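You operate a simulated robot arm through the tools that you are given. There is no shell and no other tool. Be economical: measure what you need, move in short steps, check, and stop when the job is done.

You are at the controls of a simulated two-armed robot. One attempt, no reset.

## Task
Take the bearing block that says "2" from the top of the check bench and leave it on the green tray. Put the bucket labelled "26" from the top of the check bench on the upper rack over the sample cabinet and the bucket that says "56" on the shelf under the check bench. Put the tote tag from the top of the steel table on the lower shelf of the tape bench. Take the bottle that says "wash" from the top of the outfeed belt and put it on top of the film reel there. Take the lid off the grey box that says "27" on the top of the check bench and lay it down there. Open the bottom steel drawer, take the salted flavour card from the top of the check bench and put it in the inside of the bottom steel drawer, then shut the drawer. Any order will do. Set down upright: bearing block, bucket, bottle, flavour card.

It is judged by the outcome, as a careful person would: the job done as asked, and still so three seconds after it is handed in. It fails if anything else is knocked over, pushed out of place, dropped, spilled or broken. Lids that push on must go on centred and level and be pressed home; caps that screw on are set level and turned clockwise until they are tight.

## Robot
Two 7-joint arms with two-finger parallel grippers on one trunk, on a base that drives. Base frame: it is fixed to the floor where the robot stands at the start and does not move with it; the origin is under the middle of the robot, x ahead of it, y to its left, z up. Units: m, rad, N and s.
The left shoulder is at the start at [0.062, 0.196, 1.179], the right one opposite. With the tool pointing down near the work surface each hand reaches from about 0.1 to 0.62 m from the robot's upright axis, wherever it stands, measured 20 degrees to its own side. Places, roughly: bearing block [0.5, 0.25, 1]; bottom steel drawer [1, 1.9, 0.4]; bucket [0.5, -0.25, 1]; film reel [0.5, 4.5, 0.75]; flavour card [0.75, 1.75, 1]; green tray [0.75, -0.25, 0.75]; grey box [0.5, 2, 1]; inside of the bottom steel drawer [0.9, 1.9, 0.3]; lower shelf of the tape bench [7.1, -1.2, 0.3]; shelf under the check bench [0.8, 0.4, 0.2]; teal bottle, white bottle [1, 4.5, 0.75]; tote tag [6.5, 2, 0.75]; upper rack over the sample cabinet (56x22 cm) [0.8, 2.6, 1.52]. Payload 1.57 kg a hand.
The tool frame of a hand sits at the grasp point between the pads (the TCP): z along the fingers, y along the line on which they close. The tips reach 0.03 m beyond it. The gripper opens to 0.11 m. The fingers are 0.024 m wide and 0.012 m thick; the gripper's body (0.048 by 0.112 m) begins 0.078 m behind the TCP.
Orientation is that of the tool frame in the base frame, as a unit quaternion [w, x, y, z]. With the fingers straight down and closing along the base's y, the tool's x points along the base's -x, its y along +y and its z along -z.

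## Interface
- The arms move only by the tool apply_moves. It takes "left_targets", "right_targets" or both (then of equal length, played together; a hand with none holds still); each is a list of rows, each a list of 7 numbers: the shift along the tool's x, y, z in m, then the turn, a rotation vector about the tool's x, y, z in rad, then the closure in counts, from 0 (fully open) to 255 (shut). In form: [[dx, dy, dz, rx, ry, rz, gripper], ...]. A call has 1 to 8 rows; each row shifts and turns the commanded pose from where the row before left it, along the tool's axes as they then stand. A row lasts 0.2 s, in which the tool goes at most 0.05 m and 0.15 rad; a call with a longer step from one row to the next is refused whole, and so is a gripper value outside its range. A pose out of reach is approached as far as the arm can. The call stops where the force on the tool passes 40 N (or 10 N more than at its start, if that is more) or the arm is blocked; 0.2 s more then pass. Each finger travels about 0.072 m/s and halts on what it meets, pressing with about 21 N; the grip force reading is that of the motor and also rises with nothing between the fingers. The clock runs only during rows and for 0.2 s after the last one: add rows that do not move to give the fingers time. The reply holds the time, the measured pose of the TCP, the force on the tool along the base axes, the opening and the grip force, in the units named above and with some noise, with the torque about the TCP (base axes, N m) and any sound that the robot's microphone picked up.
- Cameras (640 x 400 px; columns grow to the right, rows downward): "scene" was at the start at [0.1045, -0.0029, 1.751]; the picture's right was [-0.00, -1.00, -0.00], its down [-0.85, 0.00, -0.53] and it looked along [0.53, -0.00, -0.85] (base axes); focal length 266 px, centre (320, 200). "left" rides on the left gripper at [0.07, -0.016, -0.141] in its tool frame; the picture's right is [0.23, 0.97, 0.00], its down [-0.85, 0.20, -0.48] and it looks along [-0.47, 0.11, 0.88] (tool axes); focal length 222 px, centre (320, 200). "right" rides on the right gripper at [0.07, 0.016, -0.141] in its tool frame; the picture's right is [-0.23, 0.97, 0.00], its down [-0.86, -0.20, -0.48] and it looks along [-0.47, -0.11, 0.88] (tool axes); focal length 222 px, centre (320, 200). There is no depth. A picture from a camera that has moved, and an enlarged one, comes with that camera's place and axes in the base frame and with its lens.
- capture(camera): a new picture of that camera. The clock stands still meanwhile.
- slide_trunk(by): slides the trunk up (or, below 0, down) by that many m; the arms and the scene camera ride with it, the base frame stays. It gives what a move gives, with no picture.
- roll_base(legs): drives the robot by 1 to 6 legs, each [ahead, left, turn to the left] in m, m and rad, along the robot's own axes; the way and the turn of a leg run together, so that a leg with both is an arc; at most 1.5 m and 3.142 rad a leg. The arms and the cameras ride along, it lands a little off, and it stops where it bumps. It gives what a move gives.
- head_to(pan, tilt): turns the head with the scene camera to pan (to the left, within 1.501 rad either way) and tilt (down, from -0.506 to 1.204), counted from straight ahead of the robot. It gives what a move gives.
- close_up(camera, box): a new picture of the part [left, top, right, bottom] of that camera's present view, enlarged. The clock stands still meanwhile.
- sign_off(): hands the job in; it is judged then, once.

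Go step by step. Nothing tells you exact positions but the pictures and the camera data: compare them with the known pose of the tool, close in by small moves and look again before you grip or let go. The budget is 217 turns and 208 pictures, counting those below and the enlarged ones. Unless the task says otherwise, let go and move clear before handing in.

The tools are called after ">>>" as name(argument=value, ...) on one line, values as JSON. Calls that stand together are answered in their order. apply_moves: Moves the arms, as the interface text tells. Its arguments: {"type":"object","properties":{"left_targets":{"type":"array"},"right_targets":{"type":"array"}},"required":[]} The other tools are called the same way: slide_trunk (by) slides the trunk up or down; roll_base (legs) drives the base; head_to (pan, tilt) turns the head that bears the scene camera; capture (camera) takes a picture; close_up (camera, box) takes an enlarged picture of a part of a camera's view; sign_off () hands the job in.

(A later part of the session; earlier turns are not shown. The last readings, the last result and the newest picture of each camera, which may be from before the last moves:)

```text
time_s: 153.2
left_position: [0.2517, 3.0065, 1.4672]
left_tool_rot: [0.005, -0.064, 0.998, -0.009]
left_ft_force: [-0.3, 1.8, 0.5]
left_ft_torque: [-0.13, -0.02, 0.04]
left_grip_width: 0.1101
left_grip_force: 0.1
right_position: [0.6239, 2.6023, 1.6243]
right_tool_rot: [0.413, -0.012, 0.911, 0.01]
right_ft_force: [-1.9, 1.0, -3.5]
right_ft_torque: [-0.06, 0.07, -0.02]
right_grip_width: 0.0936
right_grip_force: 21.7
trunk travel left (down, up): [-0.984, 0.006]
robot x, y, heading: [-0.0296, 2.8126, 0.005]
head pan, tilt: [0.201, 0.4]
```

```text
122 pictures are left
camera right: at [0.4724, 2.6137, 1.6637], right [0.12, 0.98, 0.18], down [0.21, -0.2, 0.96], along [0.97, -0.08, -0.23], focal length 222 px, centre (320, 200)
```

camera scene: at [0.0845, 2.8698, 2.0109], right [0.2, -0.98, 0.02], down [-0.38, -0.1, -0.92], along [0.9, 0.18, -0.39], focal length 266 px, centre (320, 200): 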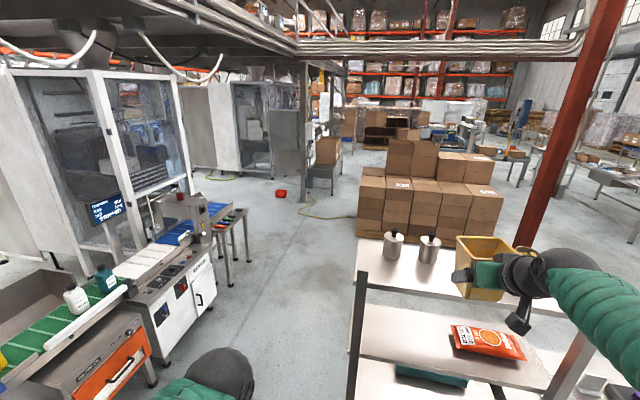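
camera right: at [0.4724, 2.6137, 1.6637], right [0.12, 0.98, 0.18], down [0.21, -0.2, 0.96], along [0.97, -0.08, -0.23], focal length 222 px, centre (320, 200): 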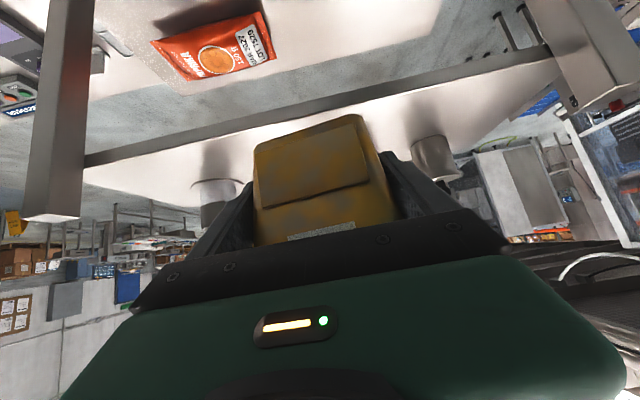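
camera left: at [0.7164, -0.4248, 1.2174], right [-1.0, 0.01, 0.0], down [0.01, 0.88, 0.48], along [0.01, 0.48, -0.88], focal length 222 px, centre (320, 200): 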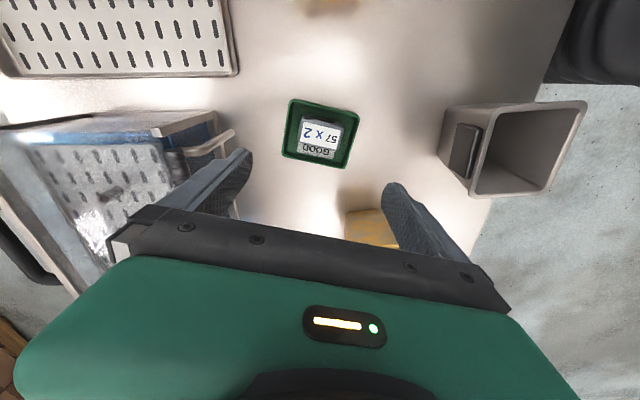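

The robot seems to be swaying after the drive; I let it settle and read again.

>>> apply_moves(right_targets=[[0, 0, 0, 0, 0, 0, 255], [0, 0, 0, 0, 0, 0, 255], [0, 0, 0, 0, 0, 0, 255], [0, 0, 0, 0, 0, 0, 255], [0, 0, 0, 0, 0, 0, 255]])

>>> close_up(camera="scene", box=[340, 180, 600, 340])

```text
time_s: 154.4
left_position: [0.2607, 2.9783, 1.4679]
left_tool_rot: [0.002, -0.063, 0.998, 0.002]
left_ft_force: [-0.3, -0.3, 0.1]
left_ft_torque: [-0.04, 0.02, 0.0]
left_grip_width: 0.1099
left_grip_force: 0.2
right_position: [0.6371, 2.5716, 1.6136]
right_tool_rot: [0.41, -0.008, 0.912, 0.019]
right_ft_force: [-0.2, 0.1, -4.3]
right_ft_torque: [-0.01, 0.08, 0.0]
right_grip_width: 0.0931
right_grip_force: 21.0
trunk travel left (down, up): [-0.984, 0.006]
robot x, y, heading: [-0.0298, 2.8145, 0.004]
head pan, tilt: [0.201, 0.4]
```

```text
2.46 times, centred on (470, 260) of scene
camera zoom: at [0.1, 2.8406, 2.0104], right [0.2, -0.98, 0.0], down [-0.38, -0.08, -0.92], along [0.9, 0.18, -0.39], focal length 655 px, centre (-49, 52)
```

zoom: 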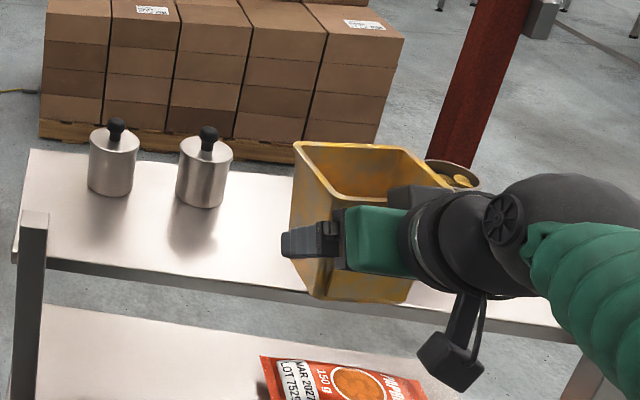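

>>> roll_base(legs=[[0.09, -0.026, 0]])

>>> apply_moves(right_targets=[[0, 0, 0, 0, 0, 0, 255], [0, 0, 0, 0, 0, 0, 255], [0, 0, 0, 0, 0, 0, 255], [0, 0, 0, 0, 0, 0, 255], [0, 0, 0, 0, 0, 0, 255]])

>>> capture(camera="right")

>>> close_up(camera="scene", box=[340, 180, 640, 340])

```text
time_s: 155.6
left_position: [0.3285, 2.9467, 1.471]
left_tool_rot: [0.007, -0.064, 0.998, 0.003]
left_ft_force: [-1.2, -0.4, 0.3]
left_ft_torque: [-0.01, -0.09, -0.01]
left_grip_width: 0.1102
left_grip_force: 0.0
right_position: [0.7013, 2.5379, 1.6243]
right_tool_rot: [0.417, -0.006, 0.909, 0.019]
right_ft_force: [-1.3, -0.2, -3.8]
right_ft_torque: [0.02, 0.06, 0.03]
right_grip_width: 0.0933
right_grip_force: 20.8
trunk travel left (down, up): [-0.984, 0.006]
robot x, y, heading: [0.0578, 2.7834, 0.002]
head pan, tilt: [0.201, 0.4]
```

```text
time_s: 156.8
left_position: [0.3525, 2.9518, 1.4663]
left_tool_rot: [-0.002, -0.063, 0.998, 0.002]
left_ft_force: [0.7, -0.6, 0.7]
left_ft_torque: [0.02, 0.02, 0.01]
left_grip_width: 0.1103
left_grip_force: 0.0
right_position: [0.7279, 2.544, 1.613]
right_tool_rot: [0.41, -0.008, 0.912, 0.019]
right_ft_force: [0.0, 0.6, -4.3]
right_ft_torque: [-0.01, 0.04, -0.03]
right_grip_width: 0.0932
right_grip_force: 21.6
trunk travel left (down, up): [-0.984, 0.006]
robot x, y, heading: [0.0592, 2.7877, 0.001]
head pan, tilt: [0.201, 0.4]
```

```text
120 pictures are left
camera right: at [0.576, 2.5529, 1.6547], right [0.12, 0.97, 0.2], down [0.22, -0.22, 0.95], along [0.97, -0.07, -0.24], focal length 222 px, centre (320, 200)
```

right: 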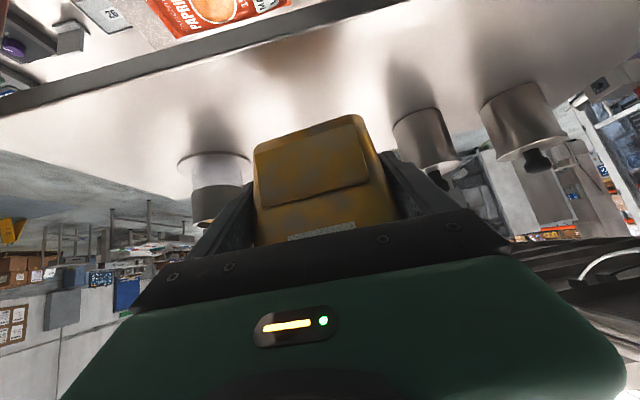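

```text
2.13 times, centred on (490, 260) of scene
camera zoom: at [0.1941, 2.8016, 2.0103], right [0.2, -0.98, 0.0], down [-0.39, -0.08, -0.92], along [0.9, 0.19, -0.39], focal length 568 px, centre (-43, 72)
```

zoom: 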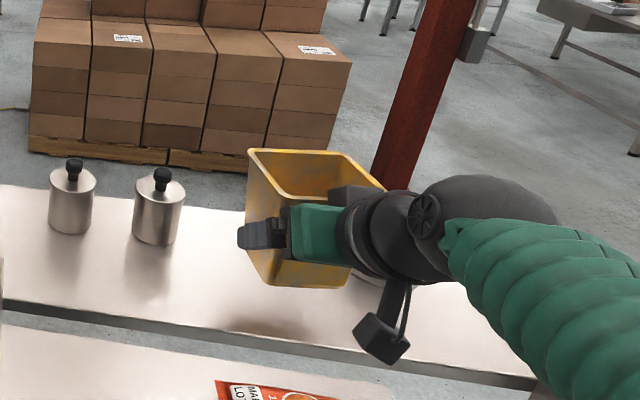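

Well centred between jar and bottle. Lower gently.

>>> slide_trunk(by=-0.04)

>>> slide_trunk(by=-0.007)

```text
time_s: 157.6
left_position: [0.3488, 2.95, 1.4254]
left_tool_rot: [-0.004, -0.064, 0.998, 0.002]
left_ft_force: [0.2, -0.2, -0.2]
left_ft_torque: [-0.02, 0.01, 0.0]
left_grip_width: 0.11
left_grip_force: 0.0
right_position: [0.7244, 2.5418, 1.5748]
right_tool_rot: [0.41, -0.008, 0.912, 0.02]
right_ft_force: [0.5, 0.2, -5.0]
right_ft_torque: [-0.04, 0.06, 0.02]
right_grip_width: 0.0934
right_grip_force: 20.7
trunk travel left (down, up): [-0.944, 0.046]
robot x, y, heading: [0.0605, 2.7809, 0.001]
head pan, tilt: [0.201, 0.4]
```

```text
time_s: 158.2
left_position: [0.3478, 2.9513, 1.4189]
left_tool_rot: [0.0, -0.063, 0.998, 0.001]
left_ft_force: [0.6, -0.3, 0.9]
left_ft_torque: [-0.03, 0.01, 0.01]
left_grip_width: 0.1097
left_grip_force: 0.0
right_position: [0.7219, 2.5435, 1.5694]
right_tool_rot: [0.411, -0.008, 0.911, 0.019]
right_ft_force: [0.1, 0.4, -4.3]
right_ft_torque: [-0.06, 0.04, -0.02]
right_grip_width: 0.0933
right_grip_force: 20.7
trunk travel left (down, up): [-0.937, 0.053]
robot x, y, heading: [0.0606, 2.7842, 0.004]
head pan, tilt: [0.201, 0.4]
```

>>> slide_trunk(by=-0.006)

>>> capture(camera="right")

```text
time_s: 158.7
left_position: [0.3457, 2.9519, 1.413]
left_tool_rot: [-0.002, -0.064, 0.998, 0.003]
left_ft_force: [-0.1, 0.1, 0.1]
left_ft_torque: [-0.01, 0.0, 0.0]
left_grip_width: 0.1101
left_grip_force: 0.0
right_position: [0.7206, 2.5429, 1.564]
right_tool_rot: [0.412, -0.008, 0.911, 0.019]
right_ft_force: [-0.1, 0.0, -4.3]
right_ft_torque: [-0.01, 0.07, 0.0]
right_grip_width: 0.0933
right_grip_force: 21.2
trunk travel left (down, up): [-0.931, 0.059]
robot x, y, heading: [0.0583, 2.7876, 0.002]
head pan, tilt: [0.201, 0.4]
```

```text
118 pictures are left
camera right: at [0.5684, 2.5533, 1.6047], right [0.12, 0.97, 0.2], down [0.21, -0.22, 0.95], along [0.97, -0.07, -0.23], focal length 222 px, centre (320, 200)
```

right: 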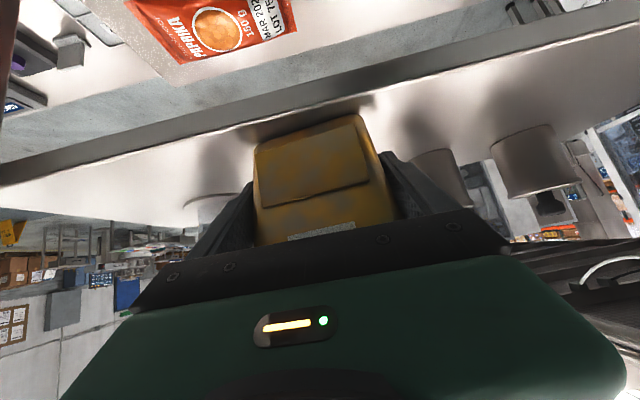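

Not yet in contact, and only ~2 cm from the front edge; I move 2 cm deeper, then continue down.

>>> roll_base(legs=[[0.022, 0, 0]])

>>> slide_trunk(by=-0.004)

>>> slide_trunk(by=-0.004)

```text
time_s: 159.5
left_position: [0.3634, 2.9515, 1.4128]
left_tool_rot: [-0.002, -0.063, 0.998, 0.003]
left_ft_force: [0.4, 0.8, 1.2]
left_ft_torque: [0.01, -0.05, 0.01]
left_grip_width: 0.11
left_grip_force: 0.1
right_position: [0.7384, 2.5439, 1.5651]
right_tool_rot: [0.413, -0.008, 0.911, 0.019]
right_ft_force: [-0.8, -0.7, -3.9]
right_ft_torque: [0.0, 0.1, -0.01]
right_grip_width: 0.0929
right_grip_force: 20.5
trunk travel left (down, up): [-0.931, 0.059]
robot x, y, heading: [0.0803, 2.7867, 0.002]
head pan, tilt: [0.201, 0.4]
```

```text
time_s: 160.0
left_position: [0.3662, 2.9515, 1.409]
left_tool_rot: [-0.003, -0.064, 0.998, 0.003]
left_ft_force: [0.0, -0.6, 0.0]
left_ft_torque: [0.0, 0.0, 0.02]
left_grip_width: 0.1104
left_grip_force: 0.0
right_position: [0.7411, 2.5435, 1.5636]
right_tool_rot: [0.413, -0.008, 0.91, 0.018]
right_ft_force: [3.7, -1.8, 11.1]
right_ft_torque: [-0.05, 0.1, 0.01]
right_grip_width: 0.0929
right_grip_force: 20.9
trunk travel left (down, up): [-0.927, 0.063]
robot x, y, heading: [0.0824, 2.7853, 0.003]
head pan, tilt: [0.201, 0.4]
```

```text
time_s: 160.6
left_position: [0.3655, 2.9521, 1.405]
left_tool_rot: [-0.003, -0.063, 0.998, 0.002]
left_ft_force: [0.3, 0.1, 0.5]
left_ft_torque: [0.03, -0.01, 0.01]
left_grip_width: 0.1099
left_grip_force: 0.0
right_position: [0.7385, 2.5444, 1.5582]
right_tool_rot: [0.412, -0.007, 0.911, 0.018]
right_ft_force: [1.1, -1.7, 11.7]
right_ft_torque: [-0.16, 0.08, -0.02]
right_grip_width: 0.0919
right_grip_force: 21.2
trunk travel left (down, up): [-0.923, 0.067]
robot x, y, heading: [0.0861, 2.7869, 0.003]
head pan, tilt: [0.201, 0.4]
```

Contact made. Release and look before withdrawing.

>>> apply_moves(right_targets=[[0, 0, 0, 0, 0, 0, 0], [0, 0, 0, 0, 0, 0, 0], [0, 0, 0, 0, 0, 0, 0]])

>>> capture(camera="right")

```text
time_s: 161.4
left_position: [0.3649, 2.9515, 1.4037]
left_tool_rot: [-0.005, -0.064, 0.998, 0.002]
left_ft_force: [-0.4, 0.1, 0.9]
left_ft_torque: [-0.03, -0.01, 0.03]
left_grip_width: 0.11
left_grip_force: 0.2
right_position: [0.74, 2.5446, 1.5555]
right_tool_rot: [0.41, -0.008, 0.912, 0.019]
right_ft_force: [-0.3, 0.0, 0.8]
right_ft_torque: [0.0, 0.01, 0.0]
right_grip_width: 0.1099
right_grip_force: 0.0
trunk travel left (down, up): [-0.923, 0.067]
robot x, y, heading: [0.0851, 2.7859, 0.003]
head pan, tilt: [0.201, 0.4]
```

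```text
117 pictures are left
camera right: at [0.5881, 2.5543, 1.597], right [0.12, 0.97, 0.2], down [0.21, -0.22, 0.95], along [0.97, -0.07, -0.24], focal length 222 px, centre (320, 200)
```

right: 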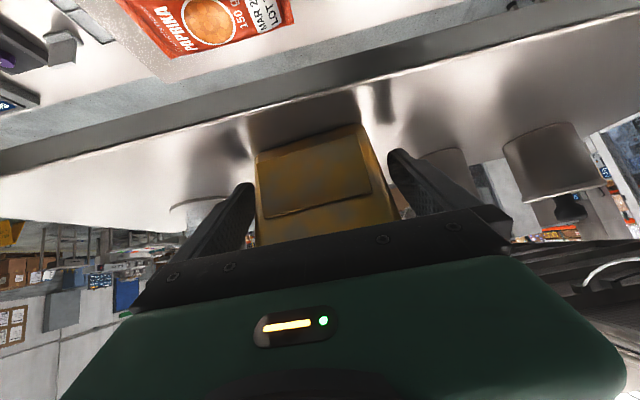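

>>> roll_base(legs=[[-0.15, 0, 0], [-0.25, 0, 0]])

>>> capture(camera="scene")

```text
time_s: 164.2
left_position: [-0.0288, 2.9499, 1.4018]
left_tool_rot: [-0.007, -0.064, 0.998, 0.003]
left_ft_force: [0.1, -1.1, 0.1]
left_ft_torque: [-0.01, 0.06, 0.04]
left_grip_width: 0.1099
left_grip_force: 0.0
right_position: [0.3471, 2.5419, 1.55]
right_tool_rot: [0.406, -0.007, 0.913, 0.018]
right_ft_force: [0.7, -0.1, -1.1]
right_ft_torque: [-0.02, -0.06, -0.01]
right_grip_width: 0.11
right_grip_force: 0.1
trunk travel left (down, up): [-0.923, 0.067]
robot x, y, heading: [-0.3241, 2.7843, 0.002]
head pan, tilt: [0.201, 0.4]
```

```text
116 pictures are left
camera scene: at [-0.1842, 2.8019, 1.9491], right [0.2, -0.98, 0.0], down [-0.39, -0.08, -0.92], along [0.9, 0.19, -0.4], focal length 266 px, centre (320, 200)
```

scene: 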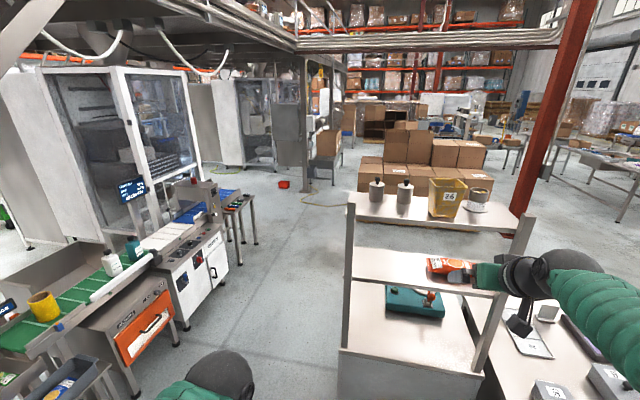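

Bucket "26" stands on the upper rack. Next, the grey boxes and flavour card: drive right to y≈2.0 and look at that bench end.

>>> roll_base(legs=[[0, -0.8, 0]])

>>> apply_moves(right_targets=[[0.03, -0.03, 0, 0, 0.14, 0, 0], [0.03, -0.03, 0, 0, 0.14, 0, 0], [0.03, -0.03, 0, 0, 0.14, 0, 0], [0.03, -0.03, 0, 0, 0.14, 0, 0], [0.03, -0.03, 0, 0, 0.14, 0, 0], [0.03, -0.03, 0, 0, 0.13, 0, 0], [0.03, 0, 0, 0, 0, 0, 0], [0, 0, 0, 0, 0, 0, 0]])

>>> slide_trunk(by=-0.15)

>>> head_to(pan=0, tilt=0.75)

>>> capture(camera="scene")

```text
time_s: 168.5
left_position: [-0.0332, 2.1595, 1.402]
left_tool_rot: [-0.005, -0.07, 0.998, 0.001]
left_ft_force: [-0.2, -1.3, 0.3]
left_ft_torque: [-0.01, -0.01, -0.01]
left_grip_width: 0.1099
left_grip_force: 0.0
right_position: [0.3456, 1.7572, 1.5567]
right_tool_rot: [0.41, -0.014, 0.912, 0.02]
right_ft_force: [0.7, 0.3, -0.6]
right_ft_torque: [-0.02, -0.07, -0.01]
right_grip_width: 0.1099
right_grip_force: 0.0
trunk travel left (down, up): [-0.923, 0.067]
robot x, y, heading: [-0.3125, 1.9865, 0.009]
head pan, tilt: [0.201, 0.4]
```

```text
time_s: 170.3
left_position: [-0.0359, 2.1556, 1.4039]
left_tool_rot: [-0.004, -0.07, 0.998, 0.002]
left_ft_force: [0.5, -1.1, 0.9]
left_ft_torque: [-0.01, -0.06, -0.03]
left_grip_width: 0.1099
left_grip_force: 0.1
right_position: [0.1678, 1.5659, 1.4658]
right_tool_rot: [0.009, -0.021, 1.0, 0.013]
right_ft_force: [0.4, 0.2, -0.5]
right_ft_torque: [-0.03, 0.0, -0.04]
right_grip_width: 0.11
right_grip_force: 0.0
trunk travel left (down, up): [-0.923, 0.067]
robot x, y, heading: [-0.3134, 1.9821, 0.011]
head pan, tilt: [0.201, 0.4]
```

```text
time_s: 172.0
left_position: [-0.0336, 2.1521, 1.2536]
left_tool_rot: [-0.006, -0.07, 0.997, 0.002]
left_ft_force: [0.3, 0.2, 0.5]
left_ft_torque: [0.0, -0.03, 0.0]
left_grip_width: 0.11
left_grip_force: 0.1
right_position: [0.1705, 1.562, 1.3143]
right_tool_rot: [0.008, -0.021, 1.0, 0.015]
right_ft_force: [0.0, -0.2, 0.9]
right_ft_torque: [-0.01, -0.01, 0.0]
right_grip_width: 0.1101
right_grip_force: 0.1
trunk travel left (down, up): [-0.773, 0.217]
robot x, y, heading: [-0.318, 1.9829, 0.01]
head pan, tilt: [0.201, 0.4]
```

```text
time_s: 172.8
left_position: [-0.0339, 2.1517, 1.2534]
left_tool_rot: [-0.006, -0.069, 0.998, 0.003]
left_ft_force: [0.1, 0.6, -0.7]
left_ft_torque: [0.02, -0.02, 0.02]
left_grip_width: 0.11
left_grip_force: 0.0
right_position: [0.1687, 1.5635, 1.3145]
right_tool_rot: [0.009, -0.02, 1.0, 0.015]
right_ft_force: [0.0, 0.3, 0.0]
right_ft_torque: [0.01, -0.01, 0.0]
right_grip_width: 0.1097
right_grip_force: 0.2
trunk travel left (down, up): [-0.773, 0.217]
robot x, y, heading: [-0.3144, 1.9848, 0.016]
head pan, tilt: [0.0, 0.75]
```

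```text
115 pictures are left
camera scene: at [-0.1975, 1.9827, 1.769], right [0.01, -1.0, 0.0], down [-0.68, -0.01, -0.73], along [0.73, 0.01, -0.68], focal length 266 px, centre (320, 200)
```

scene: 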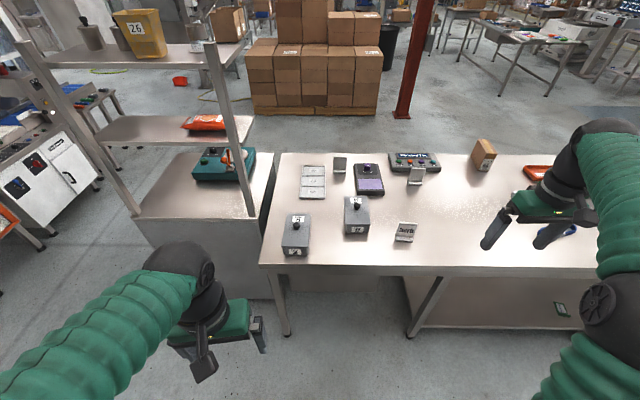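

>>> close_up(camera="scene", box=[260, 130, 500, 270])

>>> close_up(camera="scene", box=[260, 190, 440, 350])

```text
2.67 times, centred on (380, 200) of scene
camera zoom: at [-0.1975, 1.9827, 1.769], right [0.01, -1.0, 0.0], down [-0.68, -0.01, -0.73], along [0.73, 0.01, -0.68], focal length 709 px, centre (160, 200)
```

zoom: 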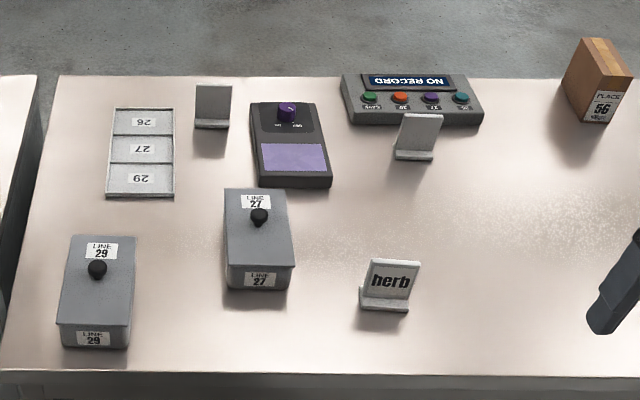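

```text
2.50 times, centred on (350, 270) of scene
camera zoom: at [-0.1975, 1.9827, 1.769], right [0.01, -1.0, 0.0], down [-0.68, -0.01, -0.73], along [0.73, 0.01, -0.68], focal length 665 px, centre (245, 25)
```

zoom: 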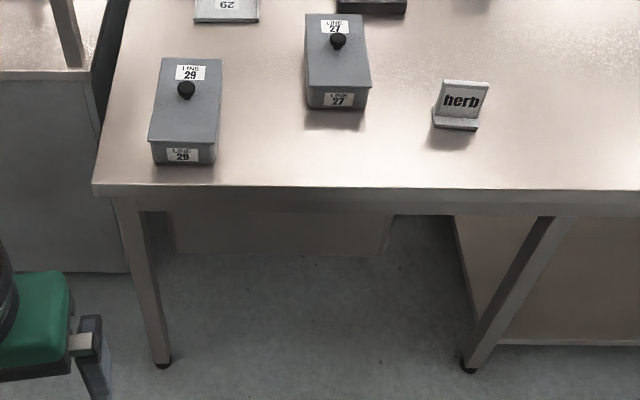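

Box "27" with a knobbed lid is at about (0.62, 1.83). The drawer unit and two cards face the far (+x) side, so I'll go round later. First the lid: drive up and put the right hand over the knob.

>>> roll_base(legs=[[0, 0.05, -0.016], [0.36, 0, 0]])

>>> apply_moves(right_targets=[[-0.015, 0.04, 0.02, 0, 0, 0, 0], [-0.015, 0.045, 0.02, 0, 0, 0, 0], [-0.015, 0.045, 0.02, 0, 0, 0, 0], [-0.015, 0.04, 0.03, 0, 0, 0, 0], [0, 0.02, 0.03, 0, 0, 0, 0], [0, 0, 0.03, 0, 0, 0, 0], [0, 0, 0, 0, 0, 0, 0]])

>>> head_to(pan=-0.1, tilt=1.0)

>>> capture(camera="right")

>>> capture(camera="scene")

```text
time_s: 175.7
left_position: [0.3198, 2.1786, 1.2555]
left_tool_rot: [-0.004, -0.058, 0.998, 0.009]
left_ft_force: [-0.5, 0.0, 0.8]
left_ft_torque: [0.11, -0.06, -0.02]
left_grip_width: 0.1099
left_grip_force: 0.0
right_position: [0.5091, 1.5822, 1.3108]
right_tool_rot: [0.009, -0.008, 1.0, 0.021]
right_ft_force: [-0.3, -0.7, -0.3]
right_ft_torque: [0.13, -0.04, 0.0]
right_grip_width: 0.1101
right_grip_force: 0.1
trunk travel left (down, up): [-0.773, 0.217]
robot x, y, heading: [0.038, 2.0307, -0.01]
head pan, tilt: [0.0, 0.75]
```

```text
refused: row 2 steps farther than a row can; nothing moved
```

```text
time_s: 176.4
left_position: [0.3223, 2.1859, 1.2553]
left_tool_rot: [-0.005, -0.058, 0.998, 0.005]
left_ft_force: [0.6, 0.2, 0.9]
left_ft_torque: [0.04, -0.02, 0.03]
left_grip_width: 0.1102
left_grip_force: 0.1
right_position: [0.5116, 1.591, 1.3122]
right_tool_rot: [0.007, -0.007, 1.0, 0.018]
right_ft_force: [0.5, -0.1, 0.5]
right_ft_torque: [-0.02, 0.01, 0.02]
right_grip_width: 0.1103
right_grip_force: 0.0
trunk travel left (down, up): [-0.773, 0.217]
robot x, y, heading: [0.0382, 2.0279, -0.009]
head pan, tilt: [-0.099, 1.0]
```

```text
112 pictures are left
camera right: at [0.4398, 1.6006, 1.4522], right [0.21, 0.98, 0.04], down [0.85, -0.2, 0.49], along [0.48, -0.07, -0.87], focal length 222 px, centre (320, 200)
```

right: 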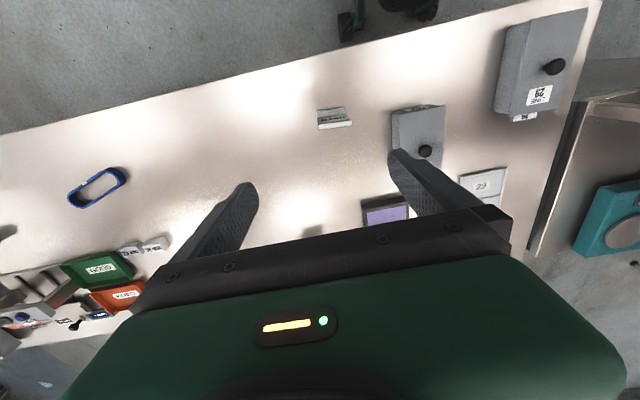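

```text
111 pictures are left
camera scene: at [0.1407, 2.0106, 1.7498], right [-0.11, -0.99, -0.01], down [-0.84, 0.09, -0.54], along [0.54, -0.05, -0.84], focal length 266 px, centre (320, 200)
```

scene: 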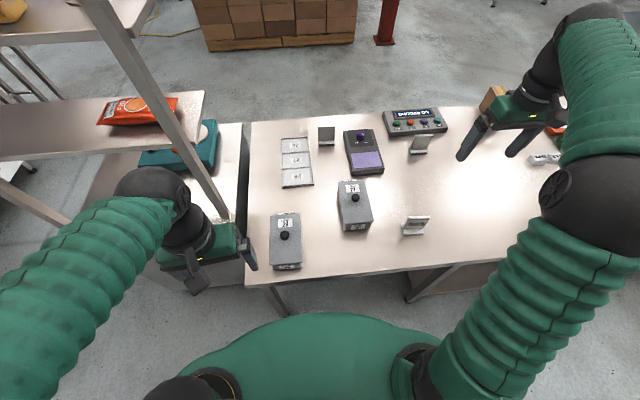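

Knob triangulated at (0.649, 1.834, 0.942). I move the right hand above it in smaller steps.

>>> apply_moves(right_targets=[[-0.017, 0.03, 0.026, 0, 0, 0, 0], [-0.017, 0.03, 0.026, 0, 0, 0, 0], [-0.017, 0.03, 0.026, 0, 0, 0, 0], [-0.017, 0.03, 0.026, 0, 0, 0, 0], [-0.017, 0.03, 0.026, 0, 0, 0, 0], [-0.017, 0.03, 0.026, 0, 0, 0, 0], [-0.017, 0.03, 0.026, 0, 0, 0, 0], [-0.017, 0.03, 0.02, 0, 0, 0, 0]])

>>> capture(camera="right")

>>> close_up(camera="scene", box=[260, 100, 460, 280])

```text
time_s: 178.2
left_position: [0.3237, 2.1923, 1.252]
left_tool_rot: [-0.008, -0.058, 0.998, 0.002]
left_ft_force: [0.2, -0.1, 0.6]
left_ft_torque: [0.01, 0.03, -0.01]
left_grip_width: 0.1099
left_grip_force: 0.2
right_position: [0.6477, 1.8476, 1.1201]
right_tool_rot: [0.008, -0.009, 1.0, 0.015]
right_ft_force: [0.7, -0.3, -0.3]
right_ft_torque: [-0.03, 0.03, -0.03]
right_grip_width: 0.1099
right_grip_force: 0.0
trunk travel left (down, up): [-0.773, 0.217]
robot x, y, heading: [0.0385, 2.0295, -0.01]
head pan, tilt: [-0.099, 1.0]
```

```text
110 pictures are left
camera right: at [0.5758, 1.858, 1.2603], right [0.21, 0.98, 0.03], down [0.85, -0.2, 0.49], along [0.48, -0.08, -0.87], focal length 222 px, centre (320, 200)
```

right: 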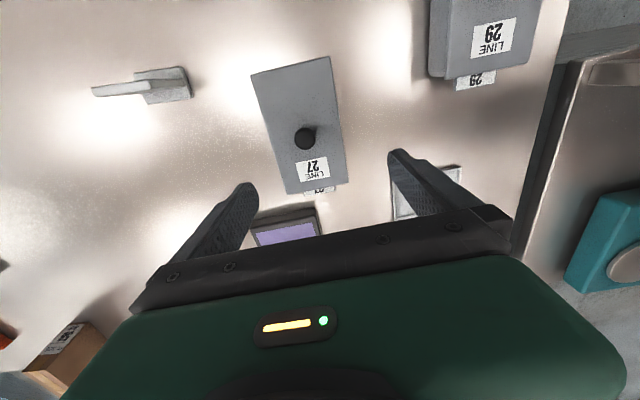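

```text
2.22 times, centred on (360, 190) of scene
camera zoom: at [0.144, 2.0194, 1.7496], right [-0.11, -0.99, 0.0], down [-0.84, 0.09, -0.54], along [0.53, -0.06, -0.84], focal length 591 px, centre (231, 222)
```

zoom: 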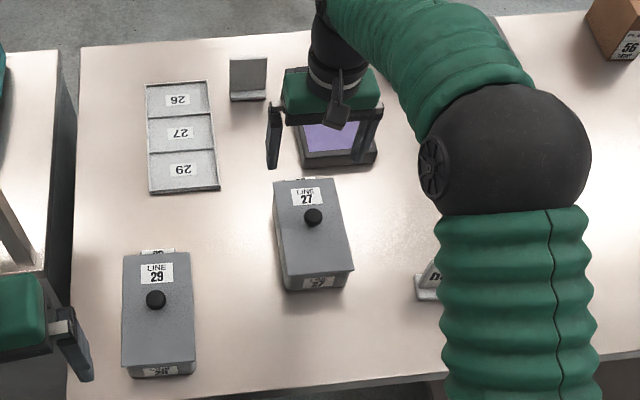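

>>> apply_moves(right_targets=[[0, -0.017, 0.02, 0.03, 0.016, 0, 0], [0, 0, 0.04, 0, 0, 0, 0], [0, 0, 0.04, 0, 0, 0, 0], [0, 0, 0.01, 0, 0, 0, 0], [0, 0, 0, 0, 0, 0, 0]])

>>> capture(camera="right")

```text
time_s: 179.4
left_position: [0.3225, 2.1938, 1.2534]
left_tool_rot: [-0.007, -0.058, 0.998, 0.003]
left_ft_force: [-0.9, 1.1, -0.6]
left_ft_torque: [-0.01, 0.03, 0.02]
left_grip_width: 0.1099
left_grip_force: 0.0
right_position: [0.6466, 1.833, 1.0114]
right_tool_rot: [0.0, -0.009, 1.0, -0.002]
right_ft_force: [0.2, 0.3, 0.0]
right_ft_torque: [0.02, 0.01, 0.01]
right_grip_width: 0.1102
right_grip_force: 0.1
trunk travel left (down, up): [-0.773, 0.217]
robot x, y, heading: [0.0334, 2.0303, -0.01]
head pan, tilt: [-0.099, 1.0]
```

```text
108 pictures are left
camera right: at [0.5766, 1.8479, 1.1522], right [0.21, 0.98, 0.0], down [0.86, -0.18, 0.48], along [0.47, -0.1, -0.88], focal length 222 px, centre (320, 200)
```

right: 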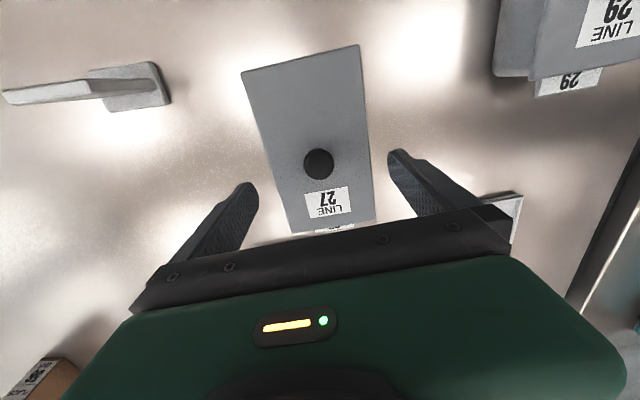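

>>> apply_moves(right_targets=[[-0.001, -0.002, 0.03, 0, 0, 0, 0], [0, 0, 0.02, 0, 0, 0, 0], [0, 0, 0, 0, 0, 0, 0]])

>>> close_up(camera="right", box=[180, 80, 460, 260])

>>> close_up(camera="scene", box=[320, 130, 420, 240])

```text
time_s: 180.2
left_position: [0.3219, 2.1936, 1.2511]
left_tool_rot: [-0.008, -0.058, 0.998, 0.003]
left_ft_force: [0.4, 1.7, -0.2]
left_ft_torque: [0.01, -0.01, 0.03]
left_grip_width: 0.11
left_grip_force: 0.0
right_position: [0.6468, 1.8285, 0.9636]
right_tool_rot: [0.001, -0.008, 1.0, -0.001]
right_ft_force: [-0.6, -0.5, 0.3]
right_ft_torque: [-0.03, 0.02, 0.01]
right_grip_width: 0.1099
right_grip_force: 0.1
trunk travel left (down, up): [-0.773, 0.217]
robot x, y, heading: [0.0381, 2.0265, -0.007]
head pan, tilt: [-0.099, 1.0]
```

```text
2.22 times, centred on (320, 170) of right
camera zoom: at [0.5769, 1.844, 1.1037], right [0.21, 0.98, 0.0], down [0.86, -0.18, 0.48], along [0.47, -0.1, -0.88], focal length 494 px, centre (320, 267)
```

zoom: 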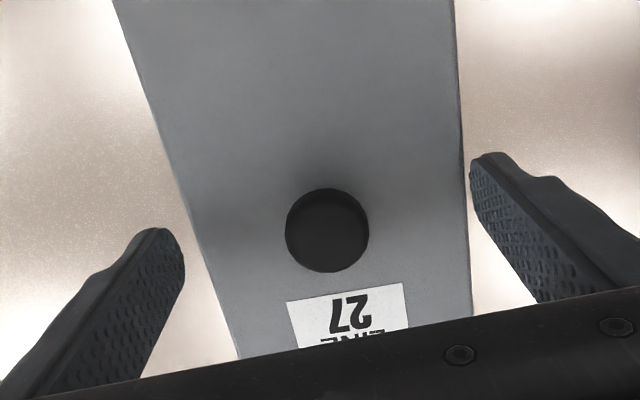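

```text
3.64 times, centred on (370, 185) of scene
camera zoom: at [0.1416, 2.0214, 1.7497], right [-0.11, -0.99, 0.0], down [-0.84, 0.09, -0.54], along [0.54, -0.06, -0.84], focal length 967 px, centre (138, 254)
```

zoom: 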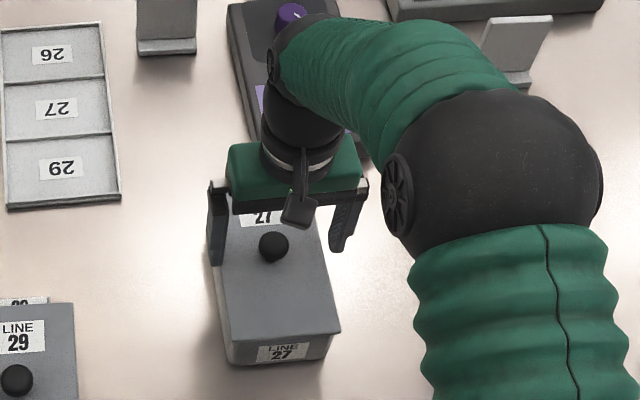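

Fingertips are at z≈0.934, around the knob's middle. I close on it.

>>> apply_moves(right_targets=[[0, 0.001, 0.002, 0, 0, 0, 255], [0, 0, 0, 0, 0, 0, 255], [0, 0, 0, 0, 0, 0, 255], [0, 0, 0, 0, 0, 0, 255], [0, 0, 0, 0, 0, 0, 255]])

>>> close_up(camera="right", box=[180, 80, 460, 260])

```text
time_s: 181.4
left_position: [0.3224, 2.1932, 1.2534]
left_tool_rot: [-0.008, -0.058, 0.998, 0.003]
left_ft_force: [-0.1, -0.8, 0.2]
left_ft_torque: [0.01, -0.04, -0.02]
left_grip_width: 0.11
left_grip_force: 0.0
right_position: [0.6485, 1.8299, 0.9608]
right_tool_rot: [0.001, -0.008, 1.0, -0.001]
right_ft_force: [0.2, -0.7, 0.2]
right_ft_torque: [0.0, 0.0, -0.04]
right_grip_width: 0.029
right_grip_force: 21.0
trunk travel left (down, up): [-0.773, 0.217]
robot x, y, heading: [0.0359, 2.0309, -0.011]
head pan, tilt: [-0.099, 1.0]
heard: snap
```

```text
2.22 times, centred on (320, 170) of right
camera zoom: at [0.5778, 1.845, 1.1014], right [0.21, 0.98, 0.0], down [0.86, -0.18, 0.48], along [0.47, -0.1, -0.88], focal length 494 px, centre (320, 267)
```

zoom: 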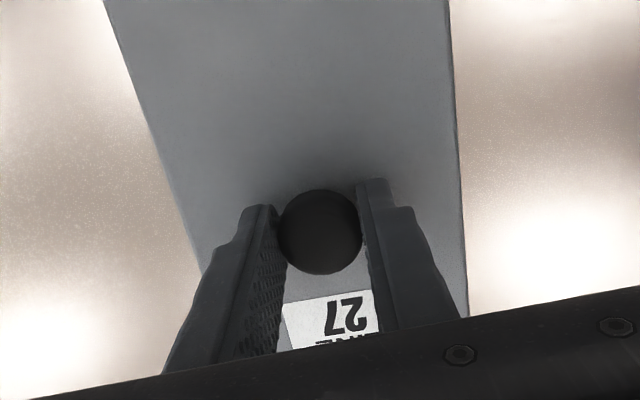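

A snap was heard; I lift 3 cm slowly and look at what came up.

>>> apply_moves(right_targets=[[0, 0, -0.005, 0, 0, 0, 255], [0, 0, -0.01, 0, 0, 0, 255], [0, 0, -0.015, 0, 0, 0, 255], [0, 0, 0, 0, 0, 0, 255]])

>>> close_up(camera="right", box=[180, 0, 460, 260])

>>> close_up(camera="scene", box=[320, 130, 420, 240])

```text
time_s: 182.4
left_position: [0.3213, 2.1937, 1.2533]
left_tool_rot: [-0.007, -0.058, 0.998, 0.002]
left_ft_force: [-0.3, -0.4, 0.5]
left_ft_torque: [-0.02, -0.01, 0.0]
left_grip_width: 0.11
left_grip_force: 0.1
right_position: [0.6495, 1.828, 0.9908]
right_tool_rot: [0.0, -0.008, 1.0, 0.0]
right_ft_force: [-0.1, 0.5, -0.9]
right_ft_torque: [-0.03, 0.0, 0.0]
right_grip_width: 0.0289
right_grip_force: 20.5
trunk travel left (down, up): [-0.773, 0.217]
robot x, y, heading: [0.0379, 2.0311, -0.009]
head pan, tilt: [-0.099, 1.0]
```

```text
1.54 times, centred on (320, 130) of right
camera zoom: at [0.5788, 1.8438, 1.1315], right [0.21, 0.98, 0.0], down [0.86, -0.18, 0.48], along [0.47, -0.1, -0.88], focal length 342 px, centre (320, 308)
```

zoom: 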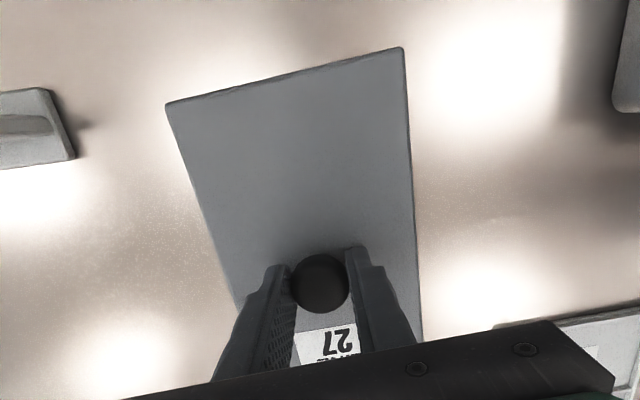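

```text
3.64 times, centred on (370, 185) of scene
camera zoom: at [0.1425, 2.0214, 1.7497], right [-0.11, -0.99, 0.0], down [-0.84, 0.09, -0.54], along [0.54, -0.06, -0.84], focal length 967 px, centre (138, 254)
```

zoom: 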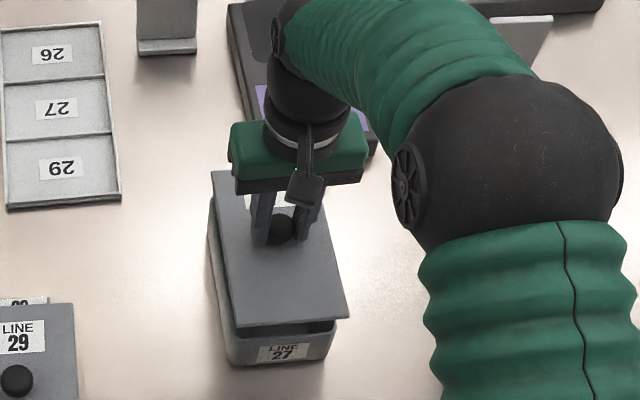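

The lid has come off cleanly in the gripper. I raise it and move the robot right 0.40 to lay it on the free bench area near y≈1.43.

>>> apply_moves(right_targets=[[0, 0, -0.04, 0, 0, 0, 255], [0, 0, -0.04, 0, 0, 0, 255], [0, 0, -0.04, 0, 0, 0, 255], [0, 0, -0.02, 0, 0, 0, 255]])

>>> roll_base(legs=[[0, -0.4, 0.008]])

>>> capture(camera="scene")

>>> capture(camera="right")

```text
time_s: 183.4
left_position: [0.3217, 2.1924, 1.2526]
left_tool_rot: [-0.006, -0.058, 0.998, 0.002]
left_ft_force: [0.7, -0.3, 0.6]
left_ft_torque: [-0.02, 0.02, -0.03]
left_grip_width: 0.1098
left_grip_force: 0.1
right_position: [0.6469, 1.8306, 1.13]
right_tool_rot: [0.0, -0.008, 1.0, -0.001]
right_ft_force: [-0.3, -0.2, -0.3]
right_ft_torque: [-0.04, 0.0, -0.02]
right_grip_width: 0.0289
right_grip_force: 20.8
trunk travel left (down, up): [-0.773, 0.217]
robot x, y, heading: [0.0366, 2.0286, -0.012]
head pan, tilt: [-0.099, 1.0]
```

```text
time_s: 186.0
left_position: [0.3203, 1.7898, 1.2526]
left_tool_rot: [-0.007, -0.065, 0.998, 0.0]
left_ft_force: [-1.0, 0.8, -0.5]
left_ft_torque: [0.0, 0.03, 0.01]
left_grip_width: 0.1101
left_grip_force: 0.0
right_position: [0.6499, 1.4297, 1.1316]
right_tool_rot: [-0.001, -0.016, 1.0, -0.002]
right_ft_force: [0.8, 0.1, -0.9]
right_ft_torque: [0.0, 0.01, -0.01]
right_grip_width: 0.0288
right_grip_force: 20.8
trunk travel left (down, up): [-0.773, 0.217]
robot x, y, heading: [0.0375, 1.6158, 0.007]
head pan, tilt: [-0.099, 1.0]
```

```text
102 pictures are left
camera scene: at [0.1419, 1.6158, 1.7497], right [-0.09, -1.0, 0.0], down [-0.84, 0.08, -0.54], along [0.54, -0.05, -0.84], focal length 266 px, centre (320, 200)
```

scene: 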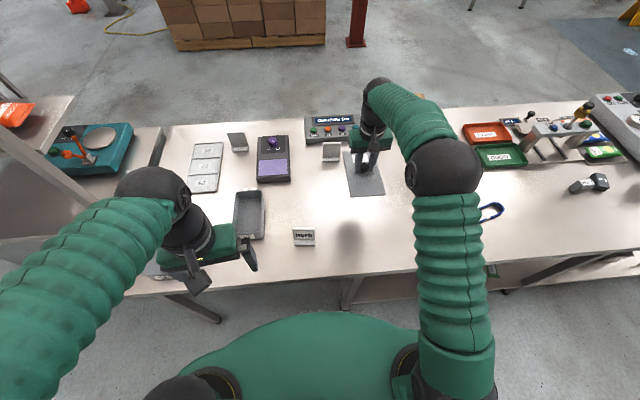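

```text
101 pictures are left
camera right: at [0.58, 1.4443, 1.2712], right [0.2, 0.98, 0.0], down [0.86, -0.17, 0.48], along [0.47, -0.1, -0.88], focal length 222 px, centre (320, 200)
```

right: 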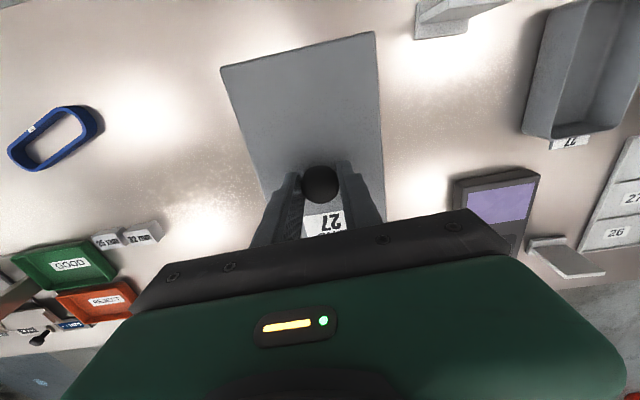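

The space below is free. I lower the lid.

>>> apply_moves(right_targets=[[0, 0, 0.045, 0, 0, 0, 255], [0, 0, 0.045, 0, 0, 0, 255], [0, 0, 0.045, 0, 0, 0, 255], [0, 0, 0.045, 0, 0, 0, 255], [0, 0, 0.02, 0, 0, 0, 255], [0, 0, 0, 0, 0, 0, 255]])

>>> capture(camera="right")

>>> close_up(camera="scene", box=[280, 100, 440, 240])

```text
time_s: 187.4
left_position: [0.3176, 1.7849, 1.2518]
left_tool_rot: [-0.01, -0.064, 0.998, 0.003]
left_ft_force: [-0.3, 0.4, 0.4]
left_ft_torque: [-0.01, 0.01, 0.03]
left_grip_width: 0.1101
left_grip_force: 0.1
right_position: [0.6494, 1.4253, 0.9303]
right_tool_rot: [0.001, -0.014, 1.0, -0.001]
right_ft_force: [0.4, 0.2, -1.2]
right_ft_torque: [0.0, -0.01, -0.01]
right_grip_width: 0.0287
right_grip_force: 21.4
trunk travel left (down, up): [-0.773, 0.217]
robot x, y, heading: [0.036, 1.615, 0.006]
head pan, tilt: [-0.099, 1.0]
```

```text
100 pictures are left
camera right: at [0.579, 1.4389, 1.0703], right [0.2, 0.98, 0.0], down [0.86, -0.17, 0.48], along [0.47, -0.1, -0.88], focal length 222 px, centre (320, 200)
```

right: 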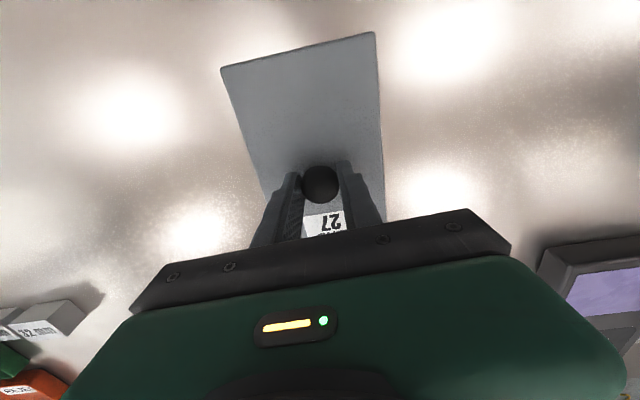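

```text
2.86 times, centred on (360, 170) of scene
camera zoom: at [0.1415, 1.6107, 1.7497], right [-0.09, -1.0, 0.0], down [-0.84, 0.08, -0.54], along [0.54, -0.05, -0.84], focal length 760 px, centre (206, 286)
```

zoom: 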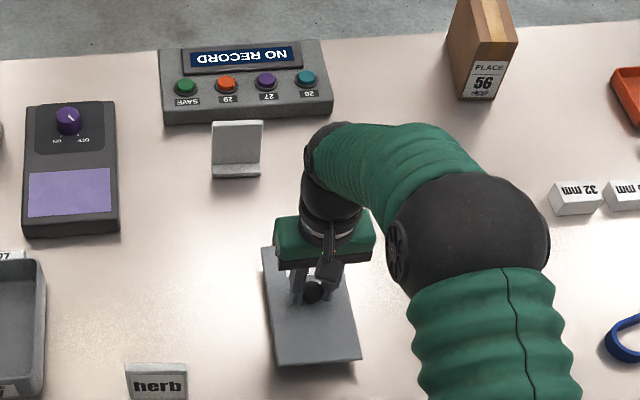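

>>> apply_moves(right_targets=[[0, 0, 0.01, 0, 0, 0, 255], [0, 0, 0.008, 0, 0, 0, 255], [0, 0, 0, 0, 0, 0, 255]])

>>> close_up(camera="scene", box=[320, 140, 400, 210])

```text
time_s: 188.2
left_position: [0.3188, 1.7864, 1.2514]
left_tool_rot: [-0.009, -0.065, 0.998, 0.002]
left_ft_force: [-0.7, -1.6, 0.8]
left_ft_torque: [0.01, 0.0, -0.02]
left_grip_width: 0.11
left_grip_force: 0.0
right_position: [0.6483, 1.4257, 0.9137]
right_tool_rot: [0.0, -0.015, 1.0, 0.0]
right_ft_force: [0.2, -0.4, -1.1]
right_ft_torque: [0.01, 0.0, -0.01]
right_grip_width: 0.0291
right_grip_force: 21.0
trunk travel left (down, up): [-0.773, 0.217]
robot x, y, heading: [0.0357, 1.6176, 0.007]
head pan, tilt: [-0.099, 1.0]
```

```text
5.71 times, centred on (360, 175) of scene
camera zoom: at [0.1417, 1.6111, 1.7497], right [-0.09, -1.0, 0.0], down [-0.84, 0.08, -0.54], along [0.54, -0.05, -0.84], focal length 1520 px, centre (91, 343)
```

zoom: 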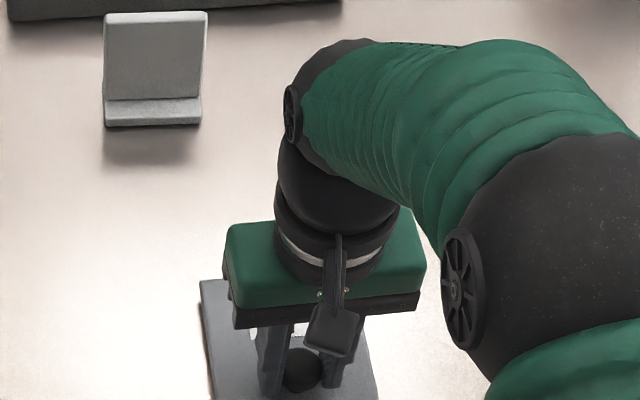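

>>> apply_moves(right_targets=[[0, 0, 0.004, 0, 0, 0, 255], [0, 0, 0.004, 0, 0, 0, 255], [0, 0, 0, 0, 0, 0, 255]])

>>> apply_moves(right_targets=[[0, 0, 0.004, 0, 0, 0, 255], [0, 0, 0, 0, 0, 0, 255]])

```text
time_s: 189.0
left_position: [0.3158, 1.7861, 1.2539]
left_tool_rot: [-0.007, -0.065, 0.998, 0.003]
left_ft_force: [0.1, -0.2, 0.1]
left_ft_torque: [0.0, -0.01, 0.0]
left_grip_width: 0.1099
left_grip_force: 0.0
right_position: [0.6491, 1.4273, 0.9071]
right_tool_rot: [0.003, -0.015, 1.0, 0.0]
right_ft_force: [1.1, -3.0, 19.6]
right_ft_torque: [-0.06, -0.09, 0.04]
right_grip_width: 0.0288
right_grip_force: 21.1
trunk travel left (down, up): [-0.773, 0.217]
robot x, y, heading: [0.0367, 1.6188, 0.001]
head pan, tilt: [-0.099, 1.0]
```

```text
time_s: 189.6
left_position: [0.3162, 1.7853, 1.2532]
left_tool_rot: [-0.007, -0.064, 0.998, 0.003]
left_ft_force: [-0.3, -0.5, -0.5]
left_ft_torque: [-0.01, -0.03, -0.01]
left_grip_width: 0.1102
left_grip_force: 0.1
right_position: [0.6475, 1.4255, 0.9018]
right_tool_rot: [0.002, -0.014, 1.0, -0.001]
right_ft_force: [4.8, -3.9, 21.7]
right_ft_torque: [-0.04, 0.0, 0.04]
right_grip_width: 0.029
right_grip_force: 20.8
trunk travel left (down, up): [-0.773, 0.217]
robot x, y, heading: [0.0336, 1.6147, 0.004]
head pan, tilt: [-0.099, 1.0]
```

Lid is in contact with the bench. Release and rise.

>>> apply_moves(right_targets=[[0, 0, -0.002, 0, 0, 0, 180], [0, 0, 0, 0, 0, 0, 100], [0, 0, 0, 0, 0, 0, 0], [0, 0, 0, 0, 0, 0, 0], [0, 0, -0.04, 0, 0, 0, 0], [0, 0, -0.05, 0, 0, 0, 0], [0, 0, -0.05, 0, 0, 0, 0], [0, 0, -0.05, 0, 0, 0, 0]])

>>> capture(camera="right")

```text
time_s: 191.4
left_position: [0.3172, 1.7855, 1.2522]
left_tool_rot: [-0.009, -0.065, 0.998, 0.003]
left_ft_force: [0.6, -0.2, -0.5]
left_ft_torque: [-0.02, -0.01, 0.02]
left_grip_width: 0.1102
left_grip_force: 0.0
right_position: [0.6489, 1.4268, 1.0928]
right_tool_rot: [0.001, -0.015, 1.0, -0.001]
right_ft_force: [-0.4, 0.6, 0.1]
right_ft_torque: [0.02, -0.03, 0.0]
right_grip_width: 0.1101
right_grip_force: 0.1
trunk travel left (down, up): [-0.773, 0.217]
robot x, y, heading: [0.0366, 1.621, 0.008]
head pan, tilt: [-0.099, 1.0]
```

```text
97 pictures are left
camera right: at [0.5796, 1.4397, 1.2332], right [0.2, 0.98, 0.0], down [0.86, -0.17, 0.48], along [0.47, -0.1, -0.88], focal length 222 px, centre (320, 200)
```

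right: 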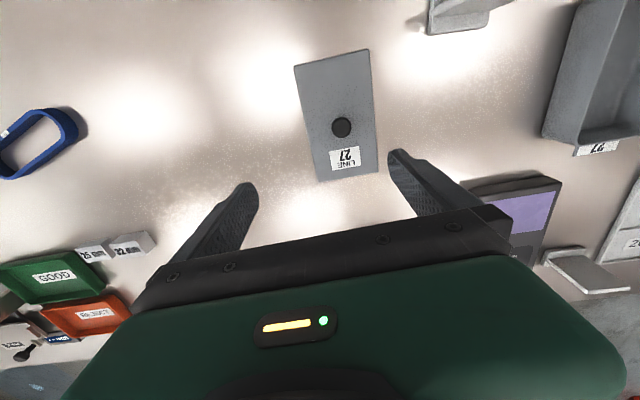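

The lid lies on the bench. Now round to the far side of the bench for the drawer: tuck the arm, back off, and drive around the sample cabinet.

>>> apply_moves(right_targets=[[0.045, 0, -0.015, 0, 0, 0, 0], [0.045, 0, -0.015, 0, 0, 0, 0], [0.045, 0, -0.015, 0, 0, 0, 0], [0.045, 0, -0.015, 0, 0, 0, 0], [0.045, 0, -0.015, 0, 0, 0, 0], [0.045, 0, -0.015, 0, 0, 0, 0]])

>>> roll_base(legs=[[-0.4, 0, 0], [0, 1.0, 0], [0, 0.85, 0]])

>>> head_to(pan=0, tilt=0.4)

>>> capture(camera="scene")

```text
time_s: 192.8
left_position: [0.3149, 1.7855, 1.2533]
left_tool_rot: [-0.006, -0.064, 0.998, 0.002]
left_ft_force: [-0.4, -0.2, 0.2]
left_ft_torque: [-0.01, -0.01, 0.01]
left_grip_width: 0.1097
left_grip_force: 0.1
right_position: [0.3749, 1.4204, 1.1837]
right_tool_rot: [0.002, -0.015, 1.0, -0.001]
right_ft_force: [-0.2, -0.9, 0.2]
right_ft_torque: [0.0, -0.04, 0.0]
right_grip_width: 0.1098
right_grip_force: 0.1
trunk travel left (down, up): [-0.773, 0.217]
robot x, y, heading: [0.036, 1.6203, 0.005]
head pan, tilt: [-0.099, 1.0]
```

```text
time_s: 204.2
left_position: [-0.1172, 3.6317, 1.2526]
left_tool_rot: [-0.008, -0.075, 0.997, 0.004]
left_ft_force: [0.4, 0.1, 0.2]
left_ft_torque: [-0.01, 0.0, 0.01]
left_grip_width: 0.1103
left_grip_force: 0.0
right_position: [-0.0472, 3.2671, 1.1808]
right_tool_rot: [0.001, -0.025, 1.0, 0.001]
right_ft_force: [0.2, -0.6, -0.5]
right_ft_torque: [0.0, -0.01, 0.01]
right_grip_width: 0.1101
right_grip_force: 0.1
trunk travel left (down, up): [-0.773, 0.217]
robot x, y, heading: [-0.3961, 3.457, 0.028]
head pan, tilt: [-0.099, 1.0]
```

```text
time_s: 205.2
left_position: [-0.1165, 3.6336, 1.2531]
left_tool_rot: [-0.008, -0.076, 0.997, 0.003]
left_ft_force: [-0.4, -0.1, -0.5]
left_ft_torque: [0.03, -0.01, 0.0]
left_grip_width: 0.11
left_grip_force: 0.0
right_position: [-0.0472, 3.2696, 1.1818]
right_tool_rot: [0.0, -0.026, 1.0, 0.0]
right_ft_force: [1.0, -0.2, 0.2]
right_ft_torque: [0.0, 0.0, 0.03]
right_grip_width: 0.1098
right_grip_force: 0.0
trunk travel left (down, up): [-0.773, 0.217]
robot x, y, heading: [-0.3953, 3.4579, 0.029]
head pan, tilt: [0.0, 0.4]
```

```text
96 pictures are left
camera scene: at [-0.2675, 3.4619, 1.7999], right [0.03, -1.0, 0.0], down [-0.39, -0.01, -0.92], along [0.92, 0.03, -0.39], focal length 266 px, centre (320, 200)
```

scene: 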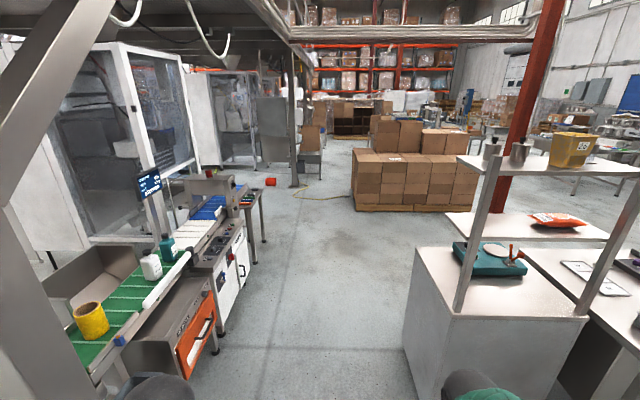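

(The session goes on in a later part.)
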